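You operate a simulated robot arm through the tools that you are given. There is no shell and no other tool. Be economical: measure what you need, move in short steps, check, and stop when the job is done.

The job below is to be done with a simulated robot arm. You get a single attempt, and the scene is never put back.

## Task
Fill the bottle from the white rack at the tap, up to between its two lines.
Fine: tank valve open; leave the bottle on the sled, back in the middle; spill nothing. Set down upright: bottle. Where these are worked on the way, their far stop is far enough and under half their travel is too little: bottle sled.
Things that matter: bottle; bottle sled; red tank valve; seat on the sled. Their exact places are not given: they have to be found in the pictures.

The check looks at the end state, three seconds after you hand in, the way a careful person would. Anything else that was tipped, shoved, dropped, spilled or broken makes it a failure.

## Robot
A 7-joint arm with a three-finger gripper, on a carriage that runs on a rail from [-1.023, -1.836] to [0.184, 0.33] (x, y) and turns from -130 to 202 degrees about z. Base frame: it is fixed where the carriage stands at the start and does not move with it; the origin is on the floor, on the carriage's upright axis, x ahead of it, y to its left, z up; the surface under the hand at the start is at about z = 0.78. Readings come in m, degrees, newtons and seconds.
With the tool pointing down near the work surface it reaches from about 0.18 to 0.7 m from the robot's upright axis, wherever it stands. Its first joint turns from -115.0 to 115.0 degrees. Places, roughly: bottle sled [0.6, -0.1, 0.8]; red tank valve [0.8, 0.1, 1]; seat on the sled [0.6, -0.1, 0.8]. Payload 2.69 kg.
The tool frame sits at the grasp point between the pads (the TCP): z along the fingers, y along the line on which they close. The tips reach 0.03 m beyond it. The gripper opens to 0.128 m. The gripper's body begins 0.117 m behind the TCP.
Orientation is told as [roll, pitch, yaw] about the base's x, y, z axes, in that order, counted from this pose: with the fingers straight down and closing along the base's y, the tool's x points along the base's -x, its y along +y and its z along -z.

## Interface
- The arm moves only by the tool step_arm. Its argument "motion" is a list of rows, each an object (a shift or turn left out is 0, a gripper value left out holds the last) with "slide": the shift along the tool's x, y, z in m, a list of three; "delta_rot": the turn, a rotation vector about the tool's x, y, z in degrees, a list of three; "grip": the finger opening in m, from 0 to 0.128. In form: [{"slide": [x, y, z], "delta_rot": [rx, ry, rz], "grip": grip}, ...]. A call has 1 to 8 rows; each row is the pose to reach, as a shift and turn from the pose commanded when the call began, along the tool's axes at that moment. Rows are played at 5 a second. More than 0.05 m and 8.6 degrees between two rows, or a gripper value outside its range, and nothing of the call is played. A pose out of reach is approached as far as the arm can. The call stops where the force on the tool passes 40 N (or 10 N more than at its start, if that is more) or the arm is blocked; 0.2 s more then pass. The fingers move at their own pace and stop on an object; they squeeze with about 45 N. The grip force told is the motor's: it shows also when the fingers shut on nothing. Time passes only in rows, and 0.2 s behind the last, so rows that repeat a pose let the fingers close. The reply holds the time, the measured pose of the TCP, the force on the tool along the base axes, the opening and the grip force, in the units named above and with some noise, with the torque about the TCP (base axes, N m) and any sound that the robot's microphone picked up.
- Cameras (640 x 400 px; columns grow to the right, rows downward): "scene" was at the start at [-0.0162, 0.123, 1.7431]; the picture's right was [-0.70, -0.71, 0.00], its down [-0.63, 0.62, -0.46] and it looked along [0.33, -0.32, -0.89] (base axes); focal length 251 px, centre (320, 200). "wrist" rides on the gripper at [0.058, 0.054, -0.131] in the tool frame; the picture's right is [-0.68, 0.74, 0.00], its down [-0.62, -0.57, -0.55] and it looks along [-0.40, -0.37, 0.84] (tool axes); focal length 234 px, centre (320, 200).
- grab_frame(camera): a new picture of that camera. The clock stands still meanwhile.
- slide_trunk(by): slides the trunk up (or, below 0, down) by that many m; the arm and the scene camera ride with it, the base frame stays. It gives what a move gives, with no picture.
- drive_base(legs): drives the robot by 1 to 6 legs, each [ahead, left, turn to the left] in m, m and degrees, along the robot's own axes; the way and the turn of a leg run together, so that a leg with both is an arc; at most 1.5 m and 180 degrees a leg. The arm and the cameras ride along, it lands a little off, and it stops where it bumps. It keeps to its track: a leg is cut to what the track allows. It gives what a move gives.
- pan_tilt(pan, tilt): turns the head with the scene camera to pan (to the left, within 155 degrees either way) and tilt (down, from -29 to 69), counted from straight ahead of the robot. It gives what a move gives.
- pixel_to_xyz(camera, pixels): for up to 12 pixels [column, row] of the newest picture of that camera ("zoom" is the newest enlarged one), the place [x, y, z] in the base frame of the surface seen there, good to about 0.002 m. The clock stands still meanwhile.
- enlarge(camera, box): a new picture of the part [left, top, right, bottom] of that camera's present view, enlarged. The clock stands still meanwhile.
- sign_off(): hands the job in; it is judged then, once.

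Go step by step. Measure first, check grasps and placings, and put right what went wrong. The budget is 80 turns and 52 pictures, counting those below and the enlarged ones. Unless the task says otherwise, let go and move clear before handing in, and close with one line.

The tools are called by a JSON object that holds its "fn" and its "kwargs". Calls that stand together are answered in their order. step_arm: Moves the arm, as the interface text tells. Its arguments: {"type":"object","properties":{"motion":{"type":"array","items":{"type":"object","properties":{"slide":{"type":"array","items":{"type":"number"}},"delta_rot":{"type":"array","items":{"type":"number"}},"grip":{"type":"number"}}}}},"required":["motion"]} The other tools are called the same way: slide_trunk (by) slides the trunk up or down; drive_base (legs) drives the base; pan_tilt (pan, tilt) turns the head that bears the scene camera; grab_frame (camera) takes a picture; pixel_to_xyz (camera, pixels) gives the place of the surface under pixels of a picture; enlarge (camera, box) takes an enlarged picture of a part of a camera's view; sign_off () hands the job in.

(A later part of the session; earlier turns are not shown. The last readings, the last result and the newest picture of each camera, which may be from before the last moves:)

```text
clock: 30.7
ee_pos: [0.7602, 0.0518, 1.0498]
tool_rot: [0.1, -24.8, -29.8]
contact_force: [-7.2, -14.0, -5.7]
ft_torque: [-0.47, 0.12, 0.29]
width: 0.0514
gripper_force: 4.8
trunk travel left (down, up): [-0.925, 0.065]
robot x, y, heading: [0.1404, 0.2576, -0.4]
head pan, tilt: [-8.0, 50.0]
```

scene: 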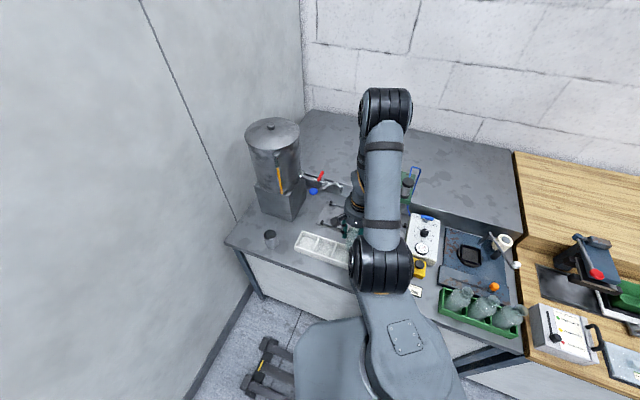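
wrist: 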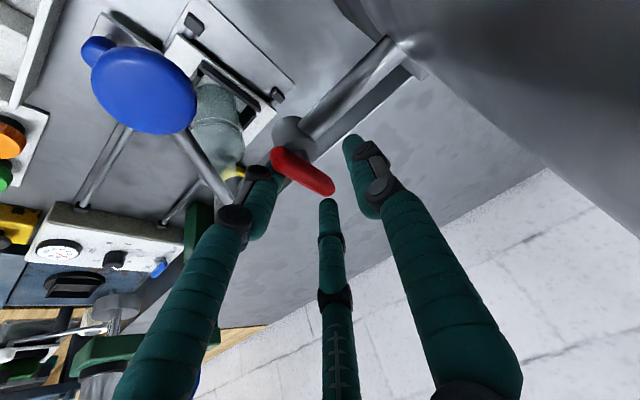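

The remaining sideways force is the handle against the rear fingers, in the direction I mean to turn. I'll swing the hand counter-clockwise about the valve pivot.

{"fn": "step_arm", "kwargs": {"motion": [{"slide": [0.0002, 0.0029, -0.0001], "delta_rot": [-3.38, 0, -7.25]}, {"slide": [0.0007, 0.0058, -0.0003], "delta_rot": [-6.76, 0, -14.5]}, {"slide": [0.0016, 0.0085, -0.0008], "delta_rot": [-10.14, 0, -21.74]}, {"slide": [0.0029, 0.0111, -0.0014], "delta_rot": [-13.52, 0, -29.0]}, {"slide": [0.0044, 0.0135, -0.0021], "delta_rot": [-16.9, 0, -36.24]}, {"slide": [0.0063, 0.0156, -0.0029], "delta_rot": [-20.28, 0, -43.5]}, {"slide": [0.0084, 0.0174, -0.0039], "delta_rot": [-23.67, 0, -50.74]}]}}

{"fn": "grab_frame", "kwargs": {"camera": "wrist"}}

```text
clock: 32.3
ee_pos: [0.764, 0.0654, 1.0528]
tool_rot: [-0.2, -25.1, 25.9]
contact_force: [0.4, -25.5, 3.2]
ft_torque: [-0.97, 0.05, 0.3]
width: 0.0581
gripper_force: 10.2
trunk travel left (down, up): [-0.925, 0.065]
robot x, y, heading: [0.1451, 0.2626, -0.5]
head pan, tilt: [-8.0, 50.0]
```

```text
18 pictures are left
```

wrist: 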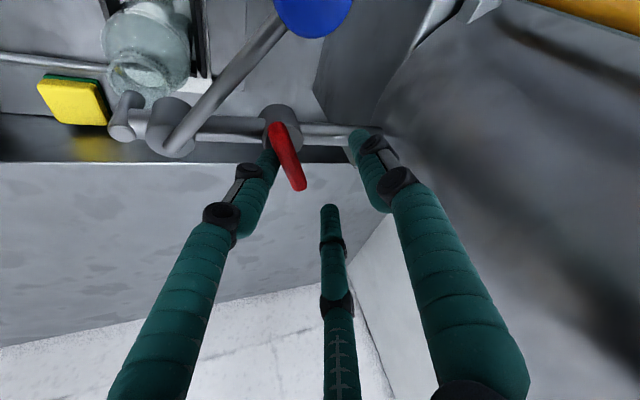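

The handle did not budge with 25 N, so it opens the other way (clockwise, away from the tank). I'll raise, close the fingers into a poker, and come down on the tank side of the handle.

{"fn": "step_arm", "kwargs": {"motion": [{"slide": [-0.0085, -0.003, -0.018]}, {"slide": [-0.019, -0.003, -0.0408]}, {"slide": [-0.019, -0.003, -0.0408], "grip": 0.0}, {"slide": [-0.0271, -0.0023, -0.037], "grip": 0.0}, {"slide": [-0.0271, -0.0023, -0.037], "grip": 0.0}, {"slide": [-0.0271, -0.0023, -0.037], "grip": 0.0}, {"slide": [-0.0165, -0.0023, -0.0143], "grip": 0.0}, {"slide": [-0.0075, -0.0023, 0.005], "grip": 0.0}]}}

{"fn": "grab_frame", "kwargs": {"camera": "wrist"}}

```text
clock: 34.0
ee_pos: [0.7729, 0.0745, 1.0672]
tool_rot: [-0.5, -25.8, 26.3]
contact_force: [-8.1, 1.4, 20.2]
ft_torque: [0.02, 0.03, -0.14]
width: 0.0021
gripper_force: 31.7
trunk travel left (down, up): [-0.925, 0.065]
robot x, y, heading: [0.1453, 0.2572, -0.4]
head pan, tilt: [-8.0, 50.0]
stopped in row 8: the force on the tool passed its limit at 60 N (the readings are from after the stop); the commanded pose is now the measured one
```

```text
17 pictures are left
```

wrist: 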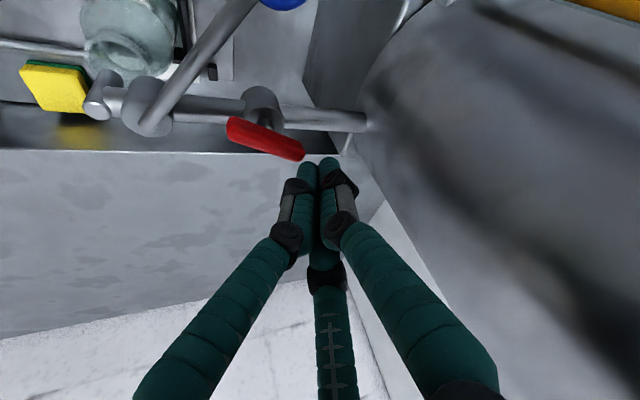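

Now the handle lies differently, running (235,125) to (300,155), so it did turn, partly. I'll lift off and measure it.

{"fn": "step_arm", "kwargs": {"motion": [{"slide": [-0.0085, 0, -0.018]}, {"slide": [-0.017, 0, -0.036]}]}}

{"fn": "enlarge", "kwargs": {"camera": "wrist", "box": [180, 30, 380, 160]}}

```text
clock: 34.6
ee_pos: [0.7729, 0.0763, 1.1038]
tool_rot: [-0.3, -25.6, 26.4]
contact_force: [0.0, -0.6, -0.1]
ft_torque: [0.02, 0.02, 0.02]
width: 0.0023
gripper_force: 31.5
trunk travel left (down, up): [-0.925, 0.065]
robot x, y, heading: [0.1433, 0.2613, -0.2]
head pan, tilt: [-8.0, 50.0]
```

```text
3.08 times, centred on (280, 95) of wrist
```

zoom: 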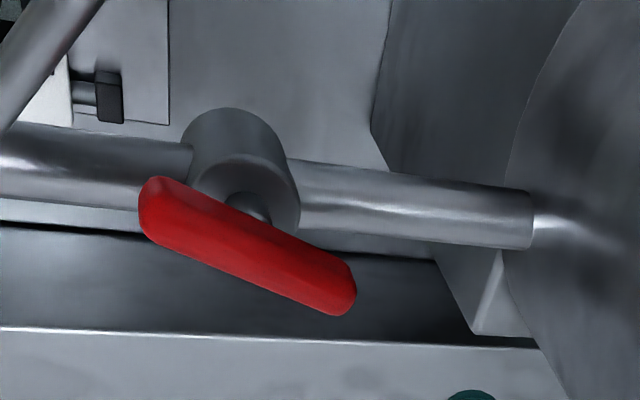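

{"fn": "pixel_to_xyz", "kwargs": {"camera": "zoom", "pixels": [[155, 200], [180, 215], [230, 240], [280, 263], [320, 282], [345, 295], [100, 165], [350, 200], [480, 215], [262, 208]]}}

```text
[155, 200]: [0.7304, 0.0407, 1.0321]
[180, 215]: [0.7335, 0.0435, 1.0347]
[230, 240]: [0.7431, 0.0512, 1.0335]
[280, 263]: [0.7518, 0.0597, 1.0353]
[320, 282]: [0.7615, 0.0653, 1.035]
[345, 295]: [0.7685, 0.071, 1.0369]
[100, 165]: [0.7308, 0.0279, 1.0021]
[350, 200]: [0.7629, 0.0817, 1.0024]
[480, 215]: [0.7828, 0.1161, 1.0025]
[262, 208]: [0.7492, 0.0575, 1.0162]
```

The handle pivots about its middle at (0.749, 0.056) and has turned about 67 of 90 degrees counter-clockwise. I'll set the poker down behind its tank-side end and push that toward the front.

{"fn": "step_arm", "kwargs": {"motion": [{"slide": [0.0018, -0.0135, -0.0009]}, {"slide": [0.0036, -0.0271, -0.0017]}, {"slide": [0.0112, -0.0271, 0.0146]}, {"slide": [0.0188, -0.0271, 0.0309]}, {"slide": [0.0264, -0.0271, 0.0472]}, {"slide": [0.0264, -0.0271, 0.0472]}]}}

```text
clock: 36.0
ee_pos: [0.7824, 0.0482, 1.0497]
tool_rot: [-0.4, -25.6, 26.4]
contact_force: [-0.7, 0.7, 0.6]
ft_torque: [0.03, 0.01, 0.01]
width: 0.002
gripper_force: 31.7
trunk travel left (down, up): [-0.925, 0.065]
robot x, y, heading: [0.1412, 0.2576, -0.1]
head pan, tilt: [-8.0, 50.0]
```

No contact yet. Now I'll push toward the front in small steps.

{"fn": "step_arm", "kwargs": {"motion": [{"slide": [0.0041, 0.0066, -0.0019]}, {"slide": [0.0078, 0.0123, -0.0036]}, {"slide": [0.0103, 0.0164, -0.0048]}, {"slide": [0.0124, 0.0197, -0.0058]}, {"slide": [0.0145, 0.023, -0.0067]}, {"slide": [0.0165, 0.0263, -0.0077]}]}}

{"fn": "enlarge", "kwargs": {"camera": "wrist", "box": [180, 50, 380, 180]}}

```text
clock: 37.2
ee_pos: [0.7693, 0.0542, 1.0549]
tool_rot: [-1.7, -26.3, 26.1]
contact_force: [13.0, -5.8, 1.0]
ft_torque: [-0.11, -0.31, -0.23]
width: 0.0019
gripper_force: 31.5
trunk travel left (down, up): [-0.925, 0.065]
robot x, y, heading: [0.1441, 0.2638, -0.4]
head pan, tilt: [-8.0, 50.0]
stopped in row 5: the force on the tool passed its limit at 43 N (the readings are from after the stop); the commanded pose is now the measured one
```

```text
3.08 times, centred on (280, 115) of wrist
```

zoom: 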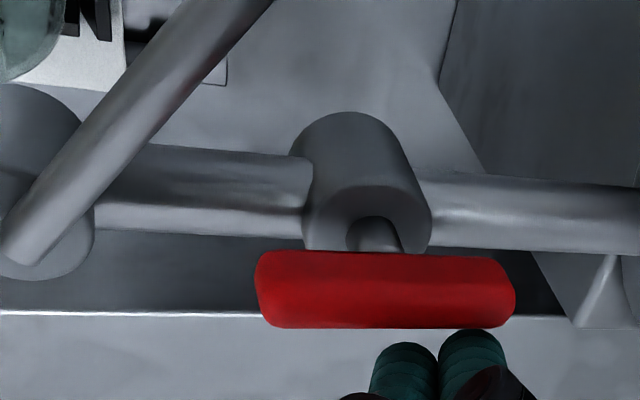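

The handle is now parallel with the pipe and at its stop: the tank valve is open. I'll back off, rise and bring the hand upright.

{"fn": "step_arm", "kwargs": {"motion": [{"slide": [-0.0041, -0.0066, 0.0019]}, {"slide": [-0.0141, -0.0066, -0.02], "delta_rot": [0, 5, 0]}, {"slide": [-0.0241, -0.0066, -0.042], "delta_rot": [0, 12, 0]}, {"slide": [-0.036, -0.0066, -0.065], "delta_rot": [0, 19, 0]}, {"slide": [-0.046, -0.0066, -0.088], "delta_rot": [0, 25.5, 0], "grip": 0.08}, {"slide": [-0.046, -0.0066, -0.088], "delta_rot": [0, 25.5, 0], "grip": 0.08}, {"slide": [-0.046, -0.0066, -0.088], "delta_rot": [0, 25.5, 0], "grip": 0.08}]}}

```text
clock: 38.8
ee_pos: [0.7716, 0.053, 1.1515]
tool_rot: [-1.2, -0.6, 25.7]
contact_force: [-0.2, 0.1, -0.2]
ft_torque: [0.02, 0.03, 0.02]
width: 0.0592
gripper_force: 0.0
trunk travel left (down, up): [-0.925, 0.065]
robot x, y, heading: [0.1456, 0.263, -0.3]
head pan, tilt: [-8.0, 50.0]
```

Next I'll move above the blue lever knob (0.668, 0.098) while turning the hand back to bench alignment.

{"fn": "step_arm", "kwargs": {"motion": [{"slide": [0.0106, 0.0122, 0], "delta_rot": [0, 0, 7.9]}, {"slide": [0.0212, 0.0245, 0], "delta_rot": [0, 0, 15.8]}, {"slide": [0.0318, 0.0367, 0], "delta_rot": [0, 0, 23.7]}, {"slide": [0.0424, 0.049, 0], "delta_rot": [0, 0, 31.6]}, {"slide": [0.053, 0.0612, 0], "delta_rot": [0, 0, 39.5]}, {"slide": [0.0636, 0.0735, 0], "delta_rot": [0, 0, 47.4]}, {"slide": [0.0742, 0.0857, 0.01], "delta_rot": [0, 0, 55.1]}, {"slide": [0.0742, 0.0857, 0.02], "delta_rot": [0, 0, 55.1]}]}}

{"fn": "grab_frame", "kwargs": {"camera": "wrist"}}

```text
clock: 40.6
ee_pos: [0.5863, 0.0697, 1.1268]
tool_rot: [1.3, -1.8, -29.0]
contact_force: [-0.6, -0.2, -0.5]
ft_torque: [0.05, 0.02, -0.02]
width: 0.0803
gripper_force: 0.1
out of reach, approached as far as the arm can: row 5, 6, 7, 8
trunk travel left (down, up): [-0.925, 0.065]
robot x, y, heading: [0.1444, 0.2625, -0.1]
head pan, tilt: [-8.0, 50.0]
```

```text
14 pictures are left
```

wrist: 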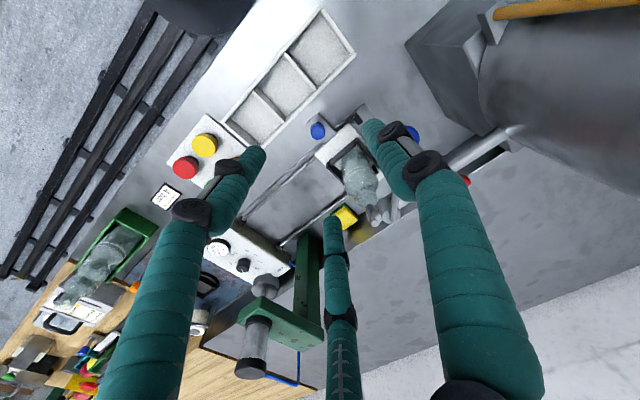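

The arm stopped short at (0.586, 0.070). I'll send a holding step to see where it settles.

{"fn": "step_arm", "kwargs": {"motion": [{"slide": [0, 0, 0]}, {"slide": [0, 0, 0]}]}}

```text
clock: 41.2
ee_pos: [0.5869, 0.0723, 1.1282]
tool_rot: [1.0, -1.8, -28.8]
contact_force: [0.3, 0.5, 0.0]
ft_torque: [-0.01, 0.02, 0.02]
width: 0.0801
gripper_force: 0.2
trunk travel left (down, up): [-0.925, 0.065]
robot x, y, heading: [0.1462, 0.2582, -0.1]
head pan, tilt: [-8.0, 50.0]
```

It holds there. I'll go on to the knob by a plain shift.

{"fn": "step_arm", "kwargs": {"motion": [{"slide": [-0.02, 0.02, 0], "delta_rot": [0, 0.8, 0]}, {"slide": [-0.04, 0.041, 0], "delta_rot": [0, 1.8, 0]}, {"slide": [-0.059, 0.062, 0], "delta_rot": [0, 1.8, 0]}, {"slide": [-0.059, 0.062, 0], "delta_rot": [0, 1.8, 0]}]}}

{"fn": "grab_frame", "kwargs": {"camera": "wrist"}}

```text
clock: 42.2
ee_pos: [0.5884, 0.0696, 1.11]
tool_rot: [1.6, -0.3, -28.9]
contact_force: [0.6, -0.1, 0.5]
ft_torque: [0.05, 0.03, 0.0]
width: 0.08
gripper_force: 0.0
out of reach, approached as far as the arm can: row 1, 2, 3, 4
trunk travel left (down, up): [-0.925, 0.065]
robot x, y, heading: [0.1456, 0.2635, -0.2]
head pan, tilt: [-8.0, 50.0]
```

```text
13 pictures are left
```

wrist: 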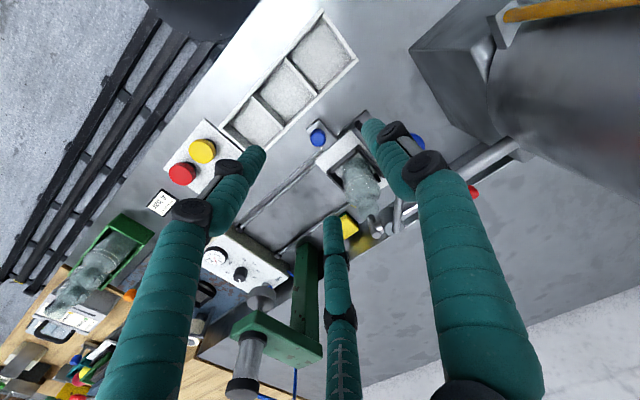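

A joint seems to be at its limit in this yaw. I'll turn the yaw back by about 30° and then shift toward the knob.

{"fn": "step_arm", "kwargs": {"motion": [{"delta_rot": [0, 0, -8]}, {"delta_rot": [0, 0, -16]}, {"delta_rot": [0, 0, -24]}, {"delta_rot": [0, 0, -32]}, {"delta_rot": [0, 0, -40]}, {"slide": [-0.02, 0.02, -0.01], "delta_rot": [0, 0, -40]}, {"slide": [-0.04, 0.04, -0.02], "delta_rot": [0, 0, -40]}, {"slide": [-0.058, 0.062, -0.02], "delta_rot": [0, 0, -40]}]}}

```text
clock: 44.0
ee_pos: [0.6744, 0.0965, 1.124]
tool_rot: [0.1, 0.5, 10.6]
contact_force: [1.0, 0.8, -0.5]
ft_torque: [0.03, 0.03, 0.01]
width: 0.0803
gripper_force: 0.2
trunk travel left (down, up): [-0.925, 0.065]
robot x, y, heading: [0.1477, 0.261, -0.0]
head pan, tilt: [-8.0, 50.0]
```

That worked. Now I'll look at the knob under the hand and the bottle.

{"fn": "grab_frame", "kwargs": {"camera": "wrist"}}

{"fn": "pixel_to_xyz", "kwargs": {"camera": "wrist", "pixels": [[319, 135], [319, 145], [319, 155], [308, 145], [330, 145], [300, 150], [312, 130], [330, 130]]}}

```text
12 pictures are left
```

wrist: 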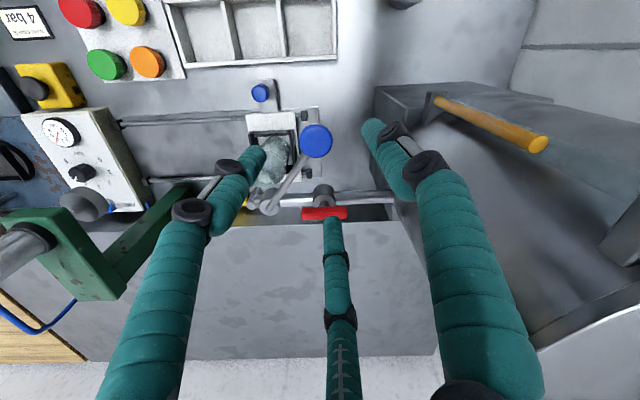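

```text
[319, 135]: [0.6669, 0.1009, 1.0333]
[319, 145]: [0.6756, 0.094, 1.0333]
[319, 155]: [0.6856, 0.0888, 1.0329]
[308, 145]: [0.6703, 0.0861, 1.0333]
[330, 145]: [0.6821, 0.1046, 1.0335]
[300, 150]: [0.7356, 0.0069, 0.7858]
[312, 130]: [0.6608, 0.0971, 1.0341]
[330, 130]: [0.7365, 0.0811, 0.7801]
```

The knob centre is (0.670, 0.0955), top z 1.0335, and the red handle is in line with the pipe. I'll lower around the knob carefully.

{"fn": "step_arm", "kwargs": {"motion": [{"slide": [0.004, -0.002, 0.03]}, {"slide": [0.004, -0.002, 0.06]}, {"slide": [0.004, -0.002, 0.075]}, {"slide": [0.004, -0.002, 0.086]}, {"slide": [0.004, -0.002, 0.086]}]}}

```text
clock: 45.2
ee_pos: [0.6678, 0.09, 1.0372]
tool_rot: [0.2, 0.6, 10.6]
contact_force: [-0.4, 0.8, -0.8]
ft_torque: [0.01, 0.03, 0.0]
width: 0.08
gripper_force: 0.1
trunk travel left (down, up): [-0.925, 0.065]
robot x, y, heading: [0.145, 0.2597, -0.2]
head pan, tilt: [-8.0, 50.0]
```

No contact. Closing on the knob.

{"fn": "step_arm", "kwargs": {"motion": [{"grip": 0.03}, {"grip": 0.03}, {"grip": 0.03}, {"grip": 0.03}]}}

{"fn": "grab_frame", "kwargs": {"camera": "wrist"}}

```text
clock: 46.2
ee_pos: [0.6706, 0.0918, 1.0375]
tool_rot: [0.2, 0.4, 10.6]
contact_force: [5.9, 3.3, 0.4]
ft_torque: [0.01, -0.07, 0.03]
width: 0.0335
gripper_force: 21.4
trunk travel left (down, up): [-0.925, 0.065]
robot x, y, heading: [0.1461, 0.2609, -0.2]
head pan, tilt: [-8.0, 50.0]
```

```text
11 pictures are left
```

wrist: 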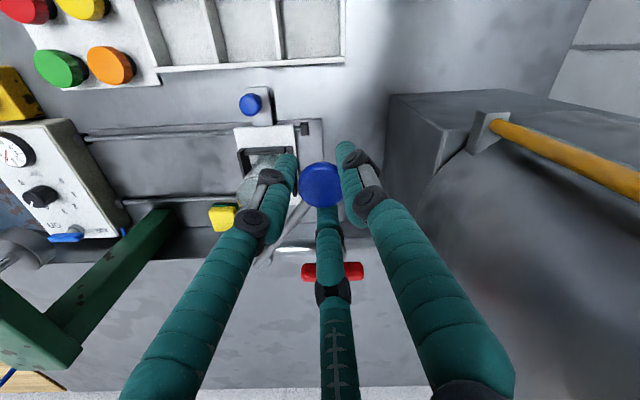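

The knob is held. I'll do a short test swing to the right (24°) and straight back, to learn the opening direction with the bottle beneath.

{"fn": "step_arm", "kwargs": {"motion": [{"slide": [0.0141, -0.0047, 0]}, {"slide": [0.0273, -0.0113, 0]}, {"slide": [0.0396, -0.0197, 0]}, {"slide": [0.0273, -0.0113, 0]}, {"slide": [0.0141, -0.0047, 0]}, {"slide": [0, 0, 0]}, {"slide": [0, 0, 0]}]}}

{"fn": "enlarge", "kwargs": {"camera": "wrist", "box": [200, 110, 340, 280]}}

```text
clock: 46.7
ee_pos: [0.6708, 0.0938, 1.0384]
tool_rot: [0.2, -1.0, 10.8]
contact_force: [19.3, 8.0, -13.6]
ft_torque: [-0.35, -0.43, -0.11]
width: 0.0319
gripper_force: 45.0
trunk travel left (down, up): [-0.925, 0.065]
robot x, y, heading: [0.1465, 0.2598, -0.1]
head pan, tilt: [-8.0, 50.0]
stopped in row 2: the force on the tool passed its limit at 46 N (the readings are from after the stop); the commanded pose is now the measured one
```

```text
2.35 times, centred on (270, 195) of wrist
```

zoom: 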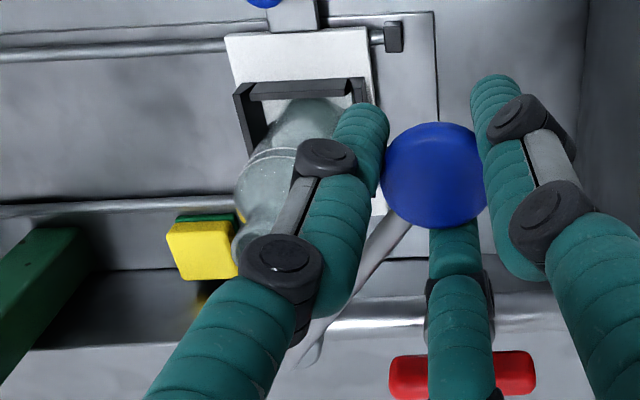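

Blocked at once at 46 N that way, so the lever is at its stop on that side. I'll test the other way: 16° and back.

{"fn": "step_arm", "kwargs": {"motion": [{"slide": [-0.007, 0.0013, 0]}, {"slide": [-0.0145, 0.0027, 0]}, {"slide": [-0.022, 0.0032, 0]}, {"slide": [-0.0294, 0.0034, 0]}, {"slide": [-0.0145, 0.0027, 0]}, {"slide": [0, 0, 0]}, {"slide": [0, 0, 0]}]}}

```text
clock: 47.5
ee_pos: [0.6716, 0.0916, 1.0382]
tool_rot: [0.6, 1.1, 10.8]
contact_force: [-9.1, -4.6, -1.4]
ft_torque: [-0.14, 0.52, 0.01]
width: 0.0318
gripper_force: 45.3
trunk travel left (down, up): [-0.925, 0.065]
robot x, y, heading: [0.1449, 0.2582, -0.4]
head pan, tilt: [-8.0, 50.0]
stopped in row 4: the force on the tool passed its limit at 46 N (the readings are from after the stop); the commanded pose is now the measured one
```

It is rigid both ways sideways (the pose returned to the same place), so the lever probably works up or down. I'll test pressing down gently, then return.

{"fn": "step_arm", "kwargs": {"motion": [{"slide": [0, 0, 0.005]}, {"slide": [0, 0, 0.01]}, {"slide": [0, 0, 0.015]}, {"slide": [0, 0, 0.02]}]}}

{"fn": "enlarge", "kwargs": {"camera": "wrist", "box": [200, 110, 340, 280]}}

```text
clock: 48.5
ee_pos: [0.6719, 0.0944, 1.0182]
tool_rot: [0.6, 0.7, 10.9]
contact_force: [-14.0, -2.7, 8.2]
ft_torque: [-0.47, -0.3, -0.02]
width: 0.0314
gripper_force: 45.2
trunk travel left (down, up): [-0.925, 0.065]
robot x, y, heading: [0.1427, 0.2601, -0.3]
head pan, tilt: [-8.0, 50.0]
```

```text
2.35 times, centred on (270, 195) of wrist
```

zoom: 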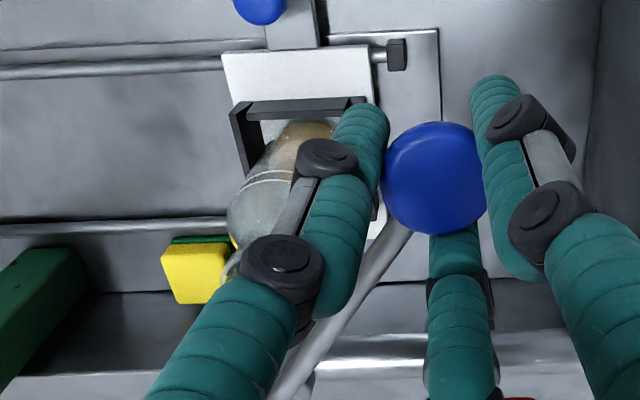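

The knob went down 2 cm with the hand, and an amber tint now shows at the bottle's bottom (zoom 310,130): pressing down opens the tap. I'll measure the level and the lines.

{"fn": "pixel_to_xyz", "kwargs": {"camera": "zoom", "pixels": [[275, 173], [270, 181], [250, 180], [245, 190], [285, 150], [290, 140], [300, 130], [255, 205]]}}

{"fn": "enlarge", "kwargs": {"camera": "wrist", "box": [245, 140, 295, 190]}}

```text
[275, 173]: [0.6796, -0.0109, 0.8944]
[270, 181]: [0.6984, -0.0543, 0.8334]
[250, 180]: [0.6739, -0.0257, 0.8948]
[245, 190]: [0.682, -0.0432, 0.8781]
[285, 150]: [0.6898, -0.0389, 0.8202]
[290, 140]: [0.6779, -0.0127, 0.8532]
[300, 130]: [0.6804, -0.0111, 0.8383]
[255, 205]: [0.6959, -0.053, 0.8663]
```

```text
8.00 times, centred on (270, 165) of wrist
```

zoom: 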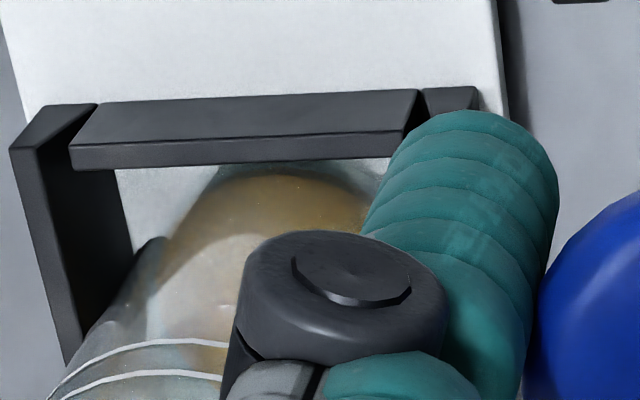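

Liquid has entered. I'll lift the lever back now, then judge how much went in.

{"fn": "step_arm", "kwargs": {"motion": [{"slide": [0, 0, -0.012]}, {"slide": [0, 0, -0.021]}, {"slide": [0, 0, -0.021]}]}}

{"fn": "enlarge", "kwargs": {"camera": "wrist", "box": [230, 130, 300, 210]}}

```text
clock: 49.3
ee_pos: [0.6718, 0.0936, 1.0377]
tool_rot: [0.9, 0.9, 10.8]
contact_force: [-18.4, -8.9, -18.7]
ft_torque: [0.28, -0.06, -0.18]
width: 0.0318
gripper_force: 45.2
trunk travel left (down, up): [-0.925, 0.065]
robot x, y, heading: [0.1458, 0.2578, -0.4]
head pan, tilt: [-8.0, 50.0]
```

```text
5.00 times, centred on (265, 170) of wrist
```

zoom: 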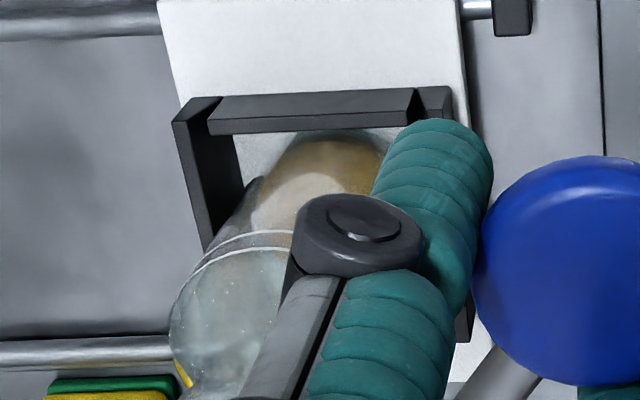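

The tap is shut again and the level is roughly 40% of the way to the lower line. I'll give a second identical dose, closing within the same call.

{"fn": "step_arm", "kwargs": {"motion": [{"slide": [0, 0, 0.006]}, {"slide": [0, 0, 0.011]}, {"slide": [0, 0, 0.016]}, {"slide": [0, 0, 0.021]}, {"slide": [0, 0, 0.021]}, {"slide": [0, 0, 0.009]}, {"slide": [0, 0, 0]}, {"slide": [0, 0, 0]}]}}

{"fn": "enlarge", "kwargs": {"camera": "wrist", "box": [230, 130, 300, 210]}}

```text
clock: 51.1
ee_pos: [0.6708, 0.0924, 1.0369]
tool_rot: [0.6, 0.8, 11.0]
contact_force: [-17.0, -8.2, -8.4]
ft_torque: [0.34, -0.03, 0.02]
width: 0.0319
gripper_force: 45.1
trunk travel left (down, up): [-0.925, 0.065]
robot x, y, heading: [0.1484, 0.259, -0.4]
head pan, tilt: [-8.0, 50.0]
```

```text
5.00 times, centred on (265, 170) of wrist
```

zoom: 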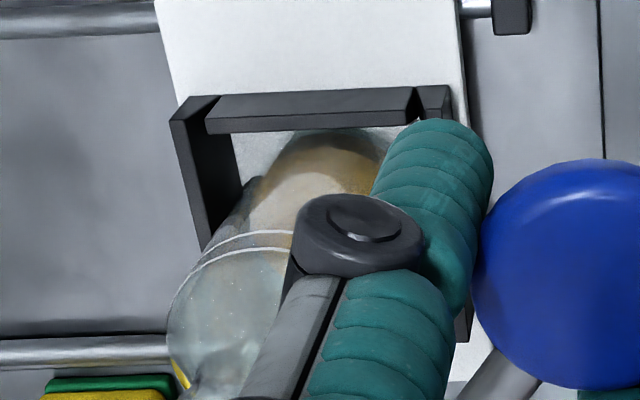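

The level looks unchanged by this second dose, so the down-press may not be the opening motion. I'll check where the knob and shaft really are now.

{"fn": "pixel_to_xyz", "kwargs": {"camera": "zoom", "pixels": [[490, 260], [560, 165], [630, 200], [560, 270], [620, 330], [550, 340], [520, 370], [490, 390]]}}

```text
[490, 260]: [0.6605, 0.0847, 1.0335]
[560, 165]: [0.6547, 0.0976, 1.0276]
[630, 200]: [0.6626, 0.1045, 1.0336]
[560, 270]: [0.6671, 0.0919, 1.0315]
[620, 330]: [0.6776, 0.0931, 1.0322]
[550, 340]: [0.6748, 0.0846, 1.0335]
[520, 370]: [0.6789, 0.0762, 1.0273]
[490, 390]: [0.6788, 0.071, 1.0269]
```

The knob is back at its rest place, and the liquid is likely only a thin layer, so 2 cm of press barely opens it. I'll press deeper (4 cm) briefly and return in the same call.

{"fn": "step_arm", "kwargs": {"motion": [{"slide": [0, 0, 0.012]}, {"slide": [0, 0, 0.024]}, {"slide": [0, 0, 0.034]}, {"slide": [0, 0, 0.04]}, {"slide": [0, 0, 0.04]}]}}

```text
clock: 52.3
ee_pos: [0.674, 0.0951, 0.995]
tool_rot: [0.8, 0.8, 10.9]
contact_force: [-4.6, -6.7, -2.9]
ft_torque: [0.22, -0.15, 0.03]
width: 0.037
gripper_force: 4.6
trunk travel left (down, up): [-0.925, 0.065]
robot x, y, heading: [0.1416, 0.2602, -0.3]
head pan, tilt: [-8.0, 50.0]
```

The width changed to 0.037 with little grip force, so the fingers slipped. I need a look.

{"fn": "grab_frame", "kwargs": {"camera": "wrist"}}

{"fn": "pixel_to_xyz", "kwargs": {"camera": "wrist", "pixels": [[320, 185], [320, 200], [320, 215], [305, 200], [335, 200], [320, 230], [280, 240], [290, 250]]}}

```text
5 pictures are left
```

wrist: 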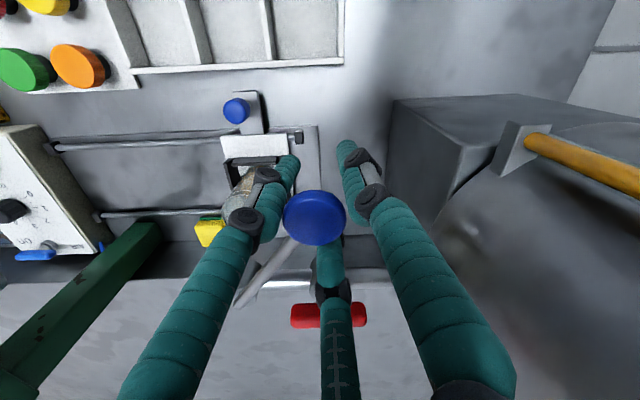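

```text
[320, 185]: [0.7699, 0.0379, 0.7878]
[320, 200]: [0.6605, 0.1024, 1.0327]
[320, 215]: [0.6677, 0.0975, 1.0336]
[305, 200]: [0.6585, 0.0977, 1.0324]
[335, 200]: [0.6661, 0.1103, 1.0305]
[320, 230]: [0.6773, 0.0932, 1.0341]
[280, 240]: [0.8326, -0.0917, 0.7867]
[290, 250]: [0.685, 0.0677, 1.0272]
```

The knob stayed at z 1.033: the hand only slid down around it. The liquid must have come from the sideways push, and the valve also gave way only slowly, so the joints seem stiff to fast motion. I'll push slowly clockwise, with the shaft between my fingers.

{"fn": "step_arm", "kwargs": {"motion": [{"slide": [-0.003, 0.0005, 0]}, {"slide": [-0.006, 0.001, 0]}, {"slide": [-0.009, 0.0015, 0]}, {"slide": [-0.012, 0.002, 0]}, {"slide": [-0.015, 0.0025, 0]}, {"slide": [-0.018, 0.003, 0]}]}}

```text
clock: 53.7
ee_pos: [0.6906, 0.0941, 1.0002]
tool_rot: [0.7, 0.6, 10.6]
contact_force: [-11.8, -13.6, 1.2]
ft_torque: [0.39, -0.28, 0.19]
width: 0.0495
gripper_force: 9.2
trunk travel left (down, up): [-0.925, 0.065]
robot x, y, heading: [0.1455, 0.2586, -0.5]
head pan, tilt: [-8.0, 50.0]
```

The fingers merely spread, so a better test is a rigid poker with the pose as feedback. I'll open, rise, and close the fingers on the front-right side of the knob.

{"fn": "step_arm", "kwargs": {"motion": [{"slide": [0.008, -0.001, 0], "grip": 0.09}, {"slide": [0.012, -0.002, 0], "grip": 0.09}, {"slide": [0.014, -0.002, -0.04], "grip": 0.09}, {"slide": [0.014, -0.002, -0.08], "grip": 0.09}, {"slide": [0.035, -0.004, -0.1], "grip": 0.0}, {"slide": [0.0694, -0.0064, -0.1], "grip": 0.0}, {"slide": [0.0694, -0.0064, -0.1], "grip": 0.0}, {"slide": [0.0694, -0.0064, -0.1], "grip": 0.0}]}}

{"fn": "step_arm", "kwargs": {"motion": [{"slide": [0, 0, 0.02]}, {"slide": [0, 0, 0.04]}, {"slide": [0, 0, 0.056]}, {"slide": [0, 0, 0.056]}]}}

{"fn": "grab_frame", "kwargs": {"camera": "wrist"}}

```text
clock: 55.5
ee_pos: [0.6258, 0.08, 1.1018]
tool_rot: [0.6, 0.6, 10.8]
contact_force: [-0.2, 0.6, 0.5]
ft_torque: [0.0, -0.04, -0.02]
width: 0.018
gripper_force: 0.3
trunk travel left (down, up): [-0.925, 0.065]
robot x, y, heading: [0.1448, 0.2616, 0.2]
head pan, tilt: [-8.0, 50.0]
```

```text
clock: 56.5
ee_pos: [0.6276, 0.0806, 1.0438]
tool_rot: [0.6, 0.8, 10.8]
contact_force: [-0.7, 0.6, -0.9]
ft_torque: [-0.01, -0.01, -0.02]
width: 0.002
gripper_force: 31.8
trunk travel left (down, up): [-0.925, 0.065]
robot x, y, heading: [0.145, 0.2628, -0.3]
head pan, tilt: [-8.0, 50.0]
```

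```text
4 pictures are left
```

wrist: 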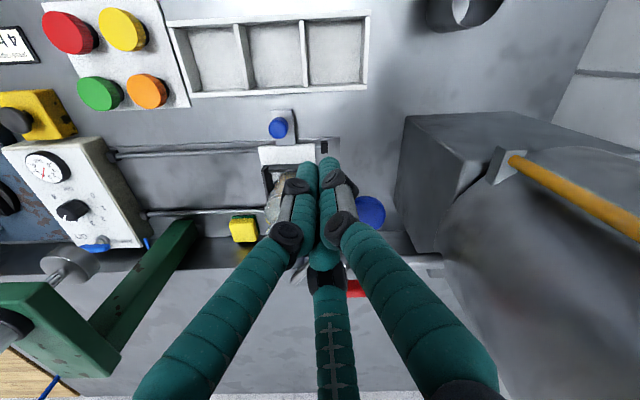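

The knob is seen at (370,212). I'll measure it to tell whether it has shifted at all.

{"fn": "pixel_to_xyz", "kwargs": {"camera": "wrist", "pixels": [[370, 212], [382, 212], [370, 200], [370, 224], [360, 205], [380, 222], [300, 265], [276, 200], [272, 190]]}}

```text
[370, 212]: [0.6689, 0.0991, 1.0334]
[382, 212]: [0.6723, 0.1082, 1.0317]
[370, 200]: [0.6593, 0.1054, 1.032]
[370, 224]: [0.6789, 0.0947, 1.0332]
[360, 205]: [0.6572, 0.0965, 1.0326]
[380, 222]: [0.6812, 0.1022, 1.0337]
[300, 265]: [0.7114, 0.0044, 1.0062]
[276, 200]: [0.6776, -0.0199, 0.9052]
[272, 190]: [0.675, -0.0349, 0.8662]
```

The knob hasn't shifted. Now I'll push slowly with the rigid poker and compare pose with force.

{"fn": "step_arm", "kwargs": {"motion": [{"slide": [-0.0097, 0.0025, 0]}, {"slide": [-0.0145, 0.0037, 0]}, {"slide": [-0.0194, 0.0049, 0]}, {"slide": [-0.0242, 0.0062, 0]}]}}

```text
clock: 57.5
ee_pos: [0.6407, 0.0863, 1.0435]
tool_rot: [0.9, 1.1, 10.7]
contact_force: [-29.4, -12.0, -1.8]
ft_torque: [-0.31, 0.5, -0.19]
width: 0.0021
gripper_force: 31.7
trunk travel left (down, up): [-0.925, 0.065]
robot x, y, heading: [0.1461, 0.2569, -0.2]
head pan, tilt: [-8.0, 50.0]
```

At 31 N the poker is .014 m along, about at contact. I'll hold this force a moment to see whether the lever creeps.

{"fn": "step_arm", "kwargs": {"motion": [{"slide": [0, 0, 0]}, {"slide": [0, 0, 0]}, {"slide": [0, 0, 0]}]}}

```text
clock: 58.3
ee_pos: [0.6408, 0.0869, 1.0436]
tool_rot: [0.8, 1.2, 11.0]
contact_force: [-34.1, -13.7, -8.7]
ft_torque: [-0.04, 0.71, -0.26]
width: 0.002
gripper_force: 31.5
trunk travel left (down, up): [-0.925, 0.065]
robot x, y, heading: [0.1445, 0.26, -0.1]
head pan, tilt: [-8.0, 50.0]
```

Rigid sideways at 37 N, so sideways isn't it. I'll try the remaining idea properly: press on the knob's top with the closed poker, first coming to just above it.

{"fn": "step_arm", "kwargs": {"motion": [{"slide": [0.025, -0.006, 0]}, {"slide": [0.028, -0.007, -0.03]}, {"slide": [0.02, -0.004, -0.055]}, {"slide": [-0.005, 0.001, -0.055]}, {"slide": [-0.02, 0.0039, -0.055]}, {"slide": [-0.02, 0.0039, -0.04]}, {"slide": [-0.02, 0.0039, -0.028]}, {"slide": [-0.02, 0.0039, -0.028]}]}}

{"fn": "step_arm", "kwargs": {"motion": [{"slide": [0, 0, 0.006]}, {"slide": [0, 0, 0.012]}, {"slide": [0, 0, 0.018]}]}}

```text
clock: 60.1
ee_pos: [0.6667, 0.0983, 1.0689]
tool_rot: [0.6, 0.6, 10.8]
contact_force: [1.0, 0.3, 0.2]
ft_torque: [0.01, 0.01, 0.01]
width: 0.0019
gripper_force: 31.5
trunk travel left (down, up): [-0.925, 0.065]
robot x, y, heading: [0.1448, 0.2646, -0.0]
head pan, tilt: [-8.0, 50.0]
```

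```text
clock: 60.9
ee_pos: [0.6661, 0.0999, 1.0507]
tool_rot: [0.7, 0.7, 10.8]
contact_force: [-0.2, 0.9, 3.1]
ft_torque: [-0.01, -0.02, -0.06]
width: 0.0023
gripper_force: 31.8
trunk travel left (down, up): [-0.925, 0.065]
robot x, y, heading: [0.1445, 0.2593, -0.1]
head pan, tilt: [-8.0, 50.0]
```

The tip is 13 mm below the knob's rest height at only 3 N: pressing down opens the tap, with a light spring. I'll look at the bottle now.

{"fn": "enlarge", "kwargs": {"camera": "wrist", "box": [220, 120, 310, 220]}}

```text
4.00 times, centred on (265, 170) of wrist
```

zoom: 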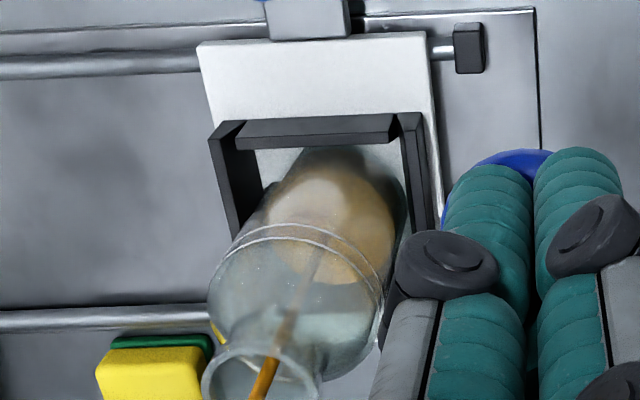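

A clear view: an amber stream falls into the bottle, the surface is near z≈0.83, and the lines are at about z 0.872 and 0.882. I'll hold this opening for 1.8 s and then look again to get the rate.

{"fn": "step_arm", "kwargs": {"motion": [{"slide": [0, 0, 0]}, {"slide": [0, 0, 0]}, {"slide": [0, 0, 0]}, {"slide": [0, 0, 0]}, {"slide": [0, 0, 0]}, {"slide": [0, 0, 0]}, {"slide": [0, 0, 0]}, {"slide": [0, 0, 0]}]}}

{"fn": "enlarge", "kwargs": {"camera": "wrist", "box": [220, 120, 310, 220]}}

```text
clock: 62.7
ee_pos: [0.6657, 0.099, 1.0503]
tool_rot: [0.6, 0.7, 10.8]
contact_force: [0.8, 0.2, 3.7]
ft_torque: [-0.04, -0.07, -0.03]
width: 0.002
gripper_force: 31.2
trunk travel left (down, up): [-0.925, 0.065]
robot x, y, heading: [0.1444, 0.2614, -0.2]
head pan, tilt: [-8.0, 50.0]
```

```text
4.00 times, centred on (265, 170) of wrist
```

zoom: 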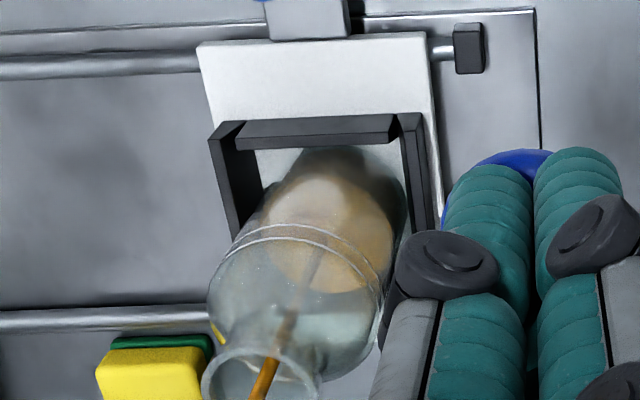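

The surface rose by about 8 px in 1.8 s. I'll measure the lines' heights and the surface in this picture.

{"fn": "pixel_to_xyz", "kwargs": {"camera": "zoom", "pixels": [[290, 226], [290, 241], [330, 236], [330, 250], [255, 236], [250, 249], [300, 190], [320, 215], [300, 270], [340, 280], [350, 200], [315, 178]]}}

```text
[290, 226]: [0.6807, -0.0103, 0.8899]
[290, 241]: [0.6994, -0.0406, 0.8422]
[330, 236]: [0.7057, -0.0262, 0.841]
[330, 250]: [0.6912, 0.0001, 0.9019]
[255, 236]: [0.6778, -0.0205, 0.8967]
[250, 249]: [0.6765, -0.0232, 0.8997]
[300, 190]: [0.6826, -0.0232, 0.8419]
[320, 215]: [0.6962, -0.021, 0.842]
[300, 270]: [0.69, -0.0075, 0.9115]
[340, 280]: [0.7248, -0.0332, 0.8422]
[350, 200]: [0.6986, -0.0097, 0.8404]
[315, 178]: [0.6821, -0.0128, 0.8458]
```

The surface is now at z 0.842 (four consistent readings), and the lines lie at about 0.890 and 0.901. At roughly 4 mm/s I can hold 9 s more, then measure again for an exact rate.

{"fn": "step_arm", "kwargs": {"motion": [{"slide": [0, 0, 0]}, {"slide": [0, 0, 0]}, {"slide": [0, 0, 0]}, {"slide": [0, 0, 0]}, {"slide": [0, 0, 0]}, {"slide": [0, 0, 0]}, {"slide": [0, 0, 0]}, {"slide": [0, 0, 0]}]}}

{"fn": "step_arm", "kwargs": {"motion": [{"slide": [0, 0, 0]}, {"slide": [0, 0, 0]}, {"slide": [0, 0, 0]}, {"slide": [0, 0, 0]}, {"slide": [0, 0, 0]}, {"slide": [0, 0, 0]}, {"slide": [0, 0, 0]}, {"slide": [0, 0, 0]}]}}

{"fn": "step_arm", "kwargs": {"motion": [{"slide": [0, 0, 0]}, {"slide": [0, 0, 0]}, {"slide": [0, 0, 0]}, {"slide": [0, 0, 0]}, {"slide": [0, 0, 0]}, {"slide": [0, 0, 0]}, {"slide": [0, 0, 0]}, {"slide": [0, 0, 0]}]}}

{"fn": "step_arm", "kwargs": {"motion": [{"slide": [0, 0, 0]}, {"slide": [0, 0, 0]}, {"slide": [0, 0, 0]}, {"slide": [0, 0, 0]}, {"slide": [0, 0, 0]}, {"slide": [0, 0, 0]}, {"slide": [0, 0, 0]}, {"slide": [0, 0, 0]}]}}

{"fn": "enlarge", "kwargs": {"camera": "wrist", "box": [220, 120, 310, 220]}}

{"fn": "pixel_to_xyz", "kwargs": {"camera": "zoom", "pixels": [[330, 290], [320, 300], [340, 310], [350, 270], [300, 250], [300, 215], [320, 215], [270, 229], [270, 242], [365, 270], [370, 260], [310, 228]]}}

```text
clock: 64.5
ee_pos: [0.6672, 0.0991, 1.0506]
tool_rot: [0.6, 0.6, 10.8]
contact_force: [-0.7, -0.4, 4.0]
ft_torque: [-0.02, -0.08, -0.02]
width: 0.0022
gripper_force: 31.4
trunk travel left (down, up): [-0.925, 0.065]
robot x, y, heading: [0.144, 0.2579, -0.3]
head pan, tilt: [-8.0, 50.0]
```

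```text
clock: 66.3
ee_pos: [0.666, 0.1, 1.0503]
tool_rot: [0.5, 0.8, 10.8]
contact_force: [0.1, 0.9, 3.9]
ft_torque: [-0.05, -0.06, -0.02]
width: 0.0021
gripper_force: 31.7
trunk travel left (down, up): [-0.925, 0.065]
robot x, y, heading: [0.1417, 0.2609, -0.2]
head pan, tilt: [-8.0, 50.0]
```

```text
clock: 68.1
ee_pos: [0.6675, 0.0991, 1.0514]
tool_rot: [0.5, 0.8, 10.8]
contact_force: [-0.5, 0.6, 3.2]
ft_torque: [-0.02, -0.04, 0.0]
width: 0.0022
gripper_force: 31.6
trunk travel left (down, up): [-0.925, 0.065]
robot x, y, heading: [0.1461, 0.258, 0.0]
head pan, tilt: [-8.0, 50.0]
```

```text
clock: 69.9
ee_pos: [0.6677, 0.1006, 1.0511]
tool_rot: [0.6, 0.7, 10.8]
contact_force: [0.6, 0.5, 3.7]
ft_torque: [-0.04, -0.02, 0.02]
width: 0.0019
gripper_force: 31.1
trunk travel left (down, up): [-0.925, 0.065]
robot x, y, heading: [0.1488, 0.2586, -0.4]
head pan, tilt: [-8.0, 50.0]
```

```text
4.00 times, centred on (265, 170) of wrist
```

zoom: 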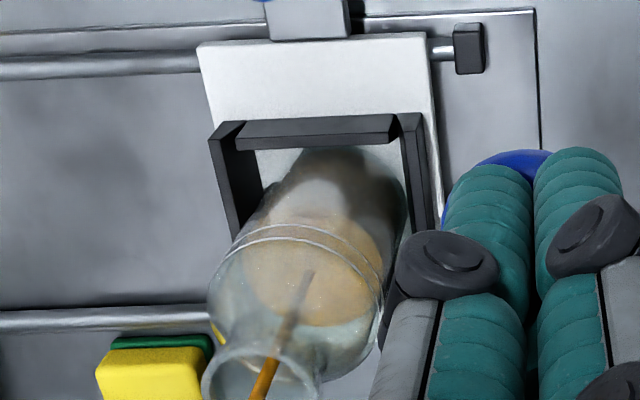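

```text
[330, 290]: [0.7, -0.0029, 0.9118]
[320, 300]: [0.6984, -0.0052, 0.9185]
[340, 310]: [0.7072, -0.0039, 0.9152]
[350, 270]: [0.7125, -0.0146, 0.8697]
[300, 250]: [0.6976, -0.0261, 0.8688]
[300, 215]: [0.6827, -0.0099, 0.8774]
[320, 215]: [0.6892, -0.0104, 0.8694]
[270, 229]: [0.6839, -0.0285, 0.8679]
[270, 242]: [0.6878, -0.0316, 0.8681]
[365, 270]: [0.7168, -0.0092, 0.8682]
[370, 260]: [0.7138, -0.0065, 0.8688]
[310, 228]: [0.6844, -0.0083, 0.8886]
```

Surface is at 0.8686, so the rate is 3.7 mm/s. I'll pin down the line heights with a few more points in the same picture.

{"fn": "pixel_to_xyz", "kwargs": {"camera": "zoom", "pixels": [[300, 225], [300, 227], [320, 230], [300, 239], [310, 241], [320, 244], [335, 252], [280, 239], [335, 237], [350, 250], [245, 240], [240, 255]]}}

```text
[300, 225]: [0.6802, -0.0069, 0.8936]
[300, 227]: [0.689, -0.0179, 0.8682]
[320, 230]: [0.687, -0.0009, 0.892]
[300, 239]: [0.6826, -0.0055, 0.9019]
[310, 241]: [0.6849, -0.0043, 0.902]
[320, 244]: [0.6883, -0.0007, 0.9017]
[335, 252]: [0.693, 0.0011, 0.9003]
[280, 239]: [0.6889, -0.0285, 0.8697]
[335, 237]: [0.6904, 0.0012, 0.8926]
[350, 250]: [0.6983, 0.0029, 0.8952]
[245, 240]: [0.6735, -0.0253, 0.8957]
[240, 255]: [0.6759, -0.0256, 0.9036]
```

Lower line is at z 0.892 and upper line at 0.9015, so the target is 0.897: 7.4 s more including closing. I'll hold that long and lift off in the same go, then check with the last picture.

{"fn": "step_arm", "kwargs": {"motion": [{"slide": [0, 0, 0]}, {"slide": [0, 0, 0]}, {"slide": [0, 0, 0]}, {"slide": [0, 0, 0]}, {"slide": [0, 0, 0]}, {"slide": [0, 0, 0]}, {"slide": [0, 0, 0]}, {"slide": [0, 0, 0]}]}}

{"fn": "step_arm", "kwargs": {"motion": [{"slide": [0, 0, 0]}, {"slide": [0, 0, 0]}, {"slide": [0, 0, 0]}, {"slide": [0, 0, 0]}, {"slide": [0, 0, 0]}, {"slide": [0, 0, 0]}, {"slide": [0, 0, 0]}, {"slide": [0, 0, 0]}]}}

{"fn": "step_arm", "kwargs": {"motion": [{"slide": [0, 0, 0]}, {"slide": [0, 0, 0]}, {"slide": [0, 0, 0]}, {"slide": [0, 0, 0]}, {"slide": [0, 0, 0]}, {"slide": [0, 0, 0]}, {"slide": [0, 0, 0]}, {"slide": [0, 0, 0]}]}}

{"fn": "step_arm", "kwargs": {"motion": [{"slide": [0, 0, 0]}, {"slide": [0, 0, 0]}, {"slide": [0, 0, 0]}, {"slide": [0, 0, 0]}, {"slide": [0, 0, 0]}, {"slide": [0, 0, 0]}, {"slide": [0, 0, 0]}, {"slide": [0, 0, 0]}]}}

{"fn": "step_arm", "kwargs": {"motion": [{"slide": [0, 0, -0.035]}, {"slide": [0, 0, -0.05]}, {"slide": [0, 0, -0.05]}, {"slide": [0, 0, -0.05]}, {"slide": [0, 0, -0.05]}]}}

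{"fn": "grab_frame", "kwargs": {"camera": "wrist"}}

```text
clock: 71.7
ee_pos: [0.667, 0.1002, 1.0501]
tool_rot: [0.7, 0.8, 10.9]
contact_force: [-0.5, 0.2, 3.6]
ft_torque: [-0.01, -0.04, 0.01]
width: 0.0023
gripper_force: 32.0
trunk travel left (down, up): [-0.925, 0.065]
robot x, y, heading: [0.1476, 0.264, -0.0]
head pan, tilt: [-8.0, 50.0]
```

```text
clock: 73.5
ee_pos: [0.6669, 0.0989, 1.0508]
tool_rot: [0.5, 0.7, 10.7]
contact_force: [-0.2, 1.1, 3.5]
ft_torque: [-0.04, -0.04, 0.01]
width: 0.0021
gripper_force: 31.9
trunk travel left (down, up): [-0.925, 0.065]
robot x, y, heading: [0.1476, 0.2608, 0.1]
head pan, tilt: [-8.0, 50.0]
```

```text
clock: 75.3
ee_pos: [0.6661, 0.0994, 1.0518]
tool_rot: [0.6, 0.8, 10.8]
contact_force: [-0.1, 0.0, 3.8]
ft_torque: [-0.05, -0.03, 0.01]
width: 0.0022
gripper_force: 32.0
trunk travel left (down, up): [-0.925, 0.065]
robot x, y, heading: [0.1439, 0.2605, -0.2]
head pan, tilt: [-8.0, 50.0]
```

```text
clock: 77.1
ee_pos: [0.6676, 0.0993, 1.0509]
tool_rot: [0.6, 0.7, 10.9]
contact_force: [0.5, -0.3, 2.9]
ft_torque: [0.03, -0.05, -0.01]
width: 0.002
gripper_force: 31.5
trunk travel left (down, up): [-0.925, 0.065]
robot x, y, heading: [0.1446, 0.2591, -0.2]
head pan, tilt: [-8.0, 50.0]
```

```text
clock: 78.3
ee_pos: [0.6679, 0.0986, 1.1021]
tool_rot: [0.7, 0.8, 10.8]
contact_force: [0.8, -0.1, -0.8]
ft_torque: [-0.02, 0.0, -0.02]
width: 0.0021
gripper_force: 31.2
trunk travel left (down, up): [-0.925, 0.065]
robot x, y, heading: [0.1472, 0.2568, -0.1]
head pan, tilt: [-8.0, 50.0]
```

```text
0 pictures are left
```

wrist: 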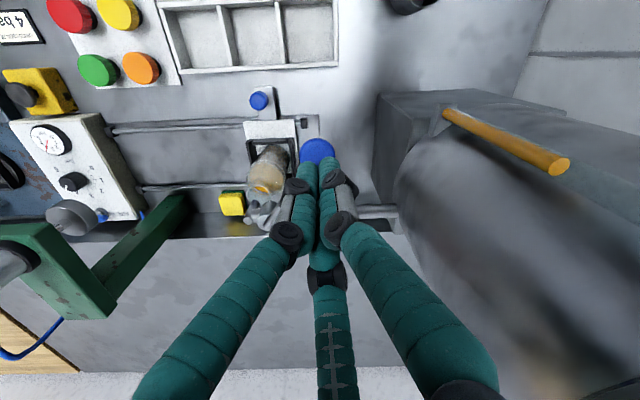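

No pictures remain, but I can still measure in this one: the liquid surface, the sled knob (259,100), and the lever knob (316,150).

{"fn": "pixel_to_xyz", "kwargs": {"camera": "wrist", "pixels": [[264, 178], [268, 182], [262, 185], [270, 175], [259, 180], [272, 185], [259, 100], [252, 100], [266, 100], [259, 94], [259, 106], [314, 148]]}}

{"fn": "pixel_to_xyz", "kwargs": {"camera": "wrist", "pixels": [[265, 172], [268, 170], [258, 175], [275, 178], [266, 188], [256, 186], [276, 170], [270, 165], [262, 170], [312, 152], [322, 146], [270, 190]]}}

```text
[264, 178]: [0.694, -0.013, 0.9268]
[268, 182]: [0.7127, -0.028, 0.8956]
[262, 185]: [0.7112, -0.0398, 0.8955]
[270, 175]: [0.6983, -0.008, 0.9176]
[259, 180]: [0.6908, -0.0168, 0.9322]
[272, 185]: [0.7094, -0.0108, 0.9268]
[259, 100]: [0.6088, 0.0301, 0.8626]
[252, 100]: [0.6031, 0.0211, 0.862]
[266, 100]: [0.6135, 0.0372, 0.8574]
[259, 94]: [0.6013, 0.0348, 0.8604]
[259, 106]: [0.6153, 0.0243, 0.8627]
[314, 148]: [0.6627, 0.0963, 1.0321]
```

```text
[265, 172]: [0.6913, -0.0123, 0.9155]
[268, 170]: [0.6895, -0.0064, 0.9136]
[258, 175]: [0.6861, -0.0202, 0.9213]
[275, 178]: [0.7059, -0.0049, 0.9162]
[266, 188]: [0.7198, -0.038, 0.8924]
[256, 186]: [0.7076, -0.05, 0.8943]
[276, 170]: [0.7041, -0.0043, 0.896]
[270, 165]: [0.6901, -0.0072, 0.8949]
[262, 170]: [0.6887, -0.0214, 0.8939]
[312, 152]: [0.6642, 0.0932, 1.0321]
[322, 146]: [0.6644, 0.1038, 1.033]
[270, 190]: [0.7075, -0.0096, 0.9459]
```

Surface is at z≈0.8955, between the lines (0.892 and 0.9015), and the lever has sprung back up. The sled knob is at (0.609, 0.030), so I'll go above it with the hand partly open.

{"fn": "step_arm", "kwargs": {"motion": [{"slide": [0.022, -0.0175, 0], "grip": 0.055}, {"slide": [0.0465, -0.037, 0], "grip": 0.055}, {"slide": [0.0709, -0.0563, 0], "grip": 0.055}, {"slide": [0.0709, -0.0563, 0], "grip": 0.055}, {"slide": [0.0709, -0.0563, 0], "grip": 0.055}]}}

```text
clock: 79.5
ee_pos: [0.6077, 0.03, 1.1024]
tool_rot: [0.7, 0.7, 10.7]
contact_force: [0.3, 0.5, 0.0]
ft_torque: [0.02, -0.01, 0.03]
width: 0.0553
gripper_force: 0.1
trunk travel left (down, up): [-0.925, 0.065]
robot x, y, heading: [0.1454, 0.262, -0.3]
head pan, tilt: [-8.0, 50.0]
```

On target at (0.608, 0.030). I'll descend part way first.

{"fn": "step_arm", "kwargs": {"motion": [{"slide": [0, 0, 0.04]}, {"slide": [0, 0, 0.085]}, {"slide": [0, 0, 0.13]}, {"slide": [0, 0, 0.165]}, {"slide": [0, 0, 0.19]}, {"slide": [0, 0, 0.19]}]}}

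```text
clock: 80.9
ee_pos: [0.6055, 0.0304, 0.9135]
tool_rot: [0.7, 0.7, 10.7]
contact_force: [-0.1, 0.0, -0.4]
ft_torque: [0.01, 0.0, 0.01]
width: 0.0547
gripper_force: 0.1
trunk travel left (down, up): [-0.925, 0.065]
robot x, y, heading: [0.1471, 0.2617, -0.1]
head pan, tilt: [-8.0, 50.0]
```

No contact. I'll correct 3 mm, go down the rest and close on the knob.

{"fn": "step_arm", "kwargs": {"motion": [{"slide": [-0.0035, 0, 0.025]}, {"slide": [-0.0035, 0, 0.045]}, {"slide": [-0.0035, 0, 0.056]}, {"slide": [-0.0035, 0, 0.056], "grip": 0.01}, {"slide": [-0.0035, 0, 0.056], "grip": 0.01}, {"slide": [-0.0035, 0, 0.056], "grip": 0.01}, {"slide": [-0.0035, 0, 0.056], "grip": 0.01}]}}

```text
clock: 82.5
ee_pos: [0.6074, 0.03, 0.855]
tool_rot: [0.7, 0.8, 10.9]
contact_force: [-5.9, -6.2, -2.2]
ft_torque: [-0.23, 0.08, -0.05]
width: 0.0284
gripper_force: 14.1
trunk travel left (down, up): [-0.925, 0.065]
robot x, y, heading: [0.1416, 0.2583, -0.3]
head pan, tilt: [-8.0, 50.0]
5 turns are left
```

The knob is held and few turns remain. I'll slide the sled back smoothly by 0.1216 m to the middle.

{"fn": "step_arm", "kwargs": {"motion": [{"slide": [0.0047, -0.0056, 0]}, {"slide": [0.014, -0.0168, 0]}, {"slide": [0.0256, -0.0309, 0]}, {"slide": [0.0388, -0.0468, 0]}, {"slide": [0.052, -0.0626, 0]}, {"slide": [0.0636, -0.0767, 0]}, {"slide": [0.0729, -0.0879, 0]}, {"slide": [0.0776, -0.0935, 0]}]}}

{"fn": "step_arm", "kwargs": {"motion": [{"slide": [0, 0, 0]}, {"slide": [0, 0, 0]}, {"slide": [0, 0, 0]}]}}

```text
clock: 84.3
ee_pos: [0.5512, -0.0762, 0.857]
tool_rot: [0.7, 0.8, 10.7]
contact_force: [7.3, -7.1, -6.8]
ft_torque: [0.47, 0.31, 0.09]
width: 0.0246
gripper_force: 44.7
trunk travel left (down, up): [-0.925, 0.065]
robot x, y, heading: [0.1464, 0.2572, -0.4]
head pan, tilt: [-8.0, 50.0]
```

```text
clock: 85.1
ee_pos: [0.5522, -0.075, 0.8566]
tool_rot: [0.7, 0.8, 10.8]
contact_force: [5.9, -6.3, -5.3]
ft_torque: [-0.34, 0.03, 0.1]
width: 0.0245
gripper_force: 44.9
trunk travel left (down, up): [-0.925, 0.065]
robot x, y, heading: [0.145, 0.2584, -0.3]
head pan, tilt: [-8.0, 50.0]
4 turns are left
```

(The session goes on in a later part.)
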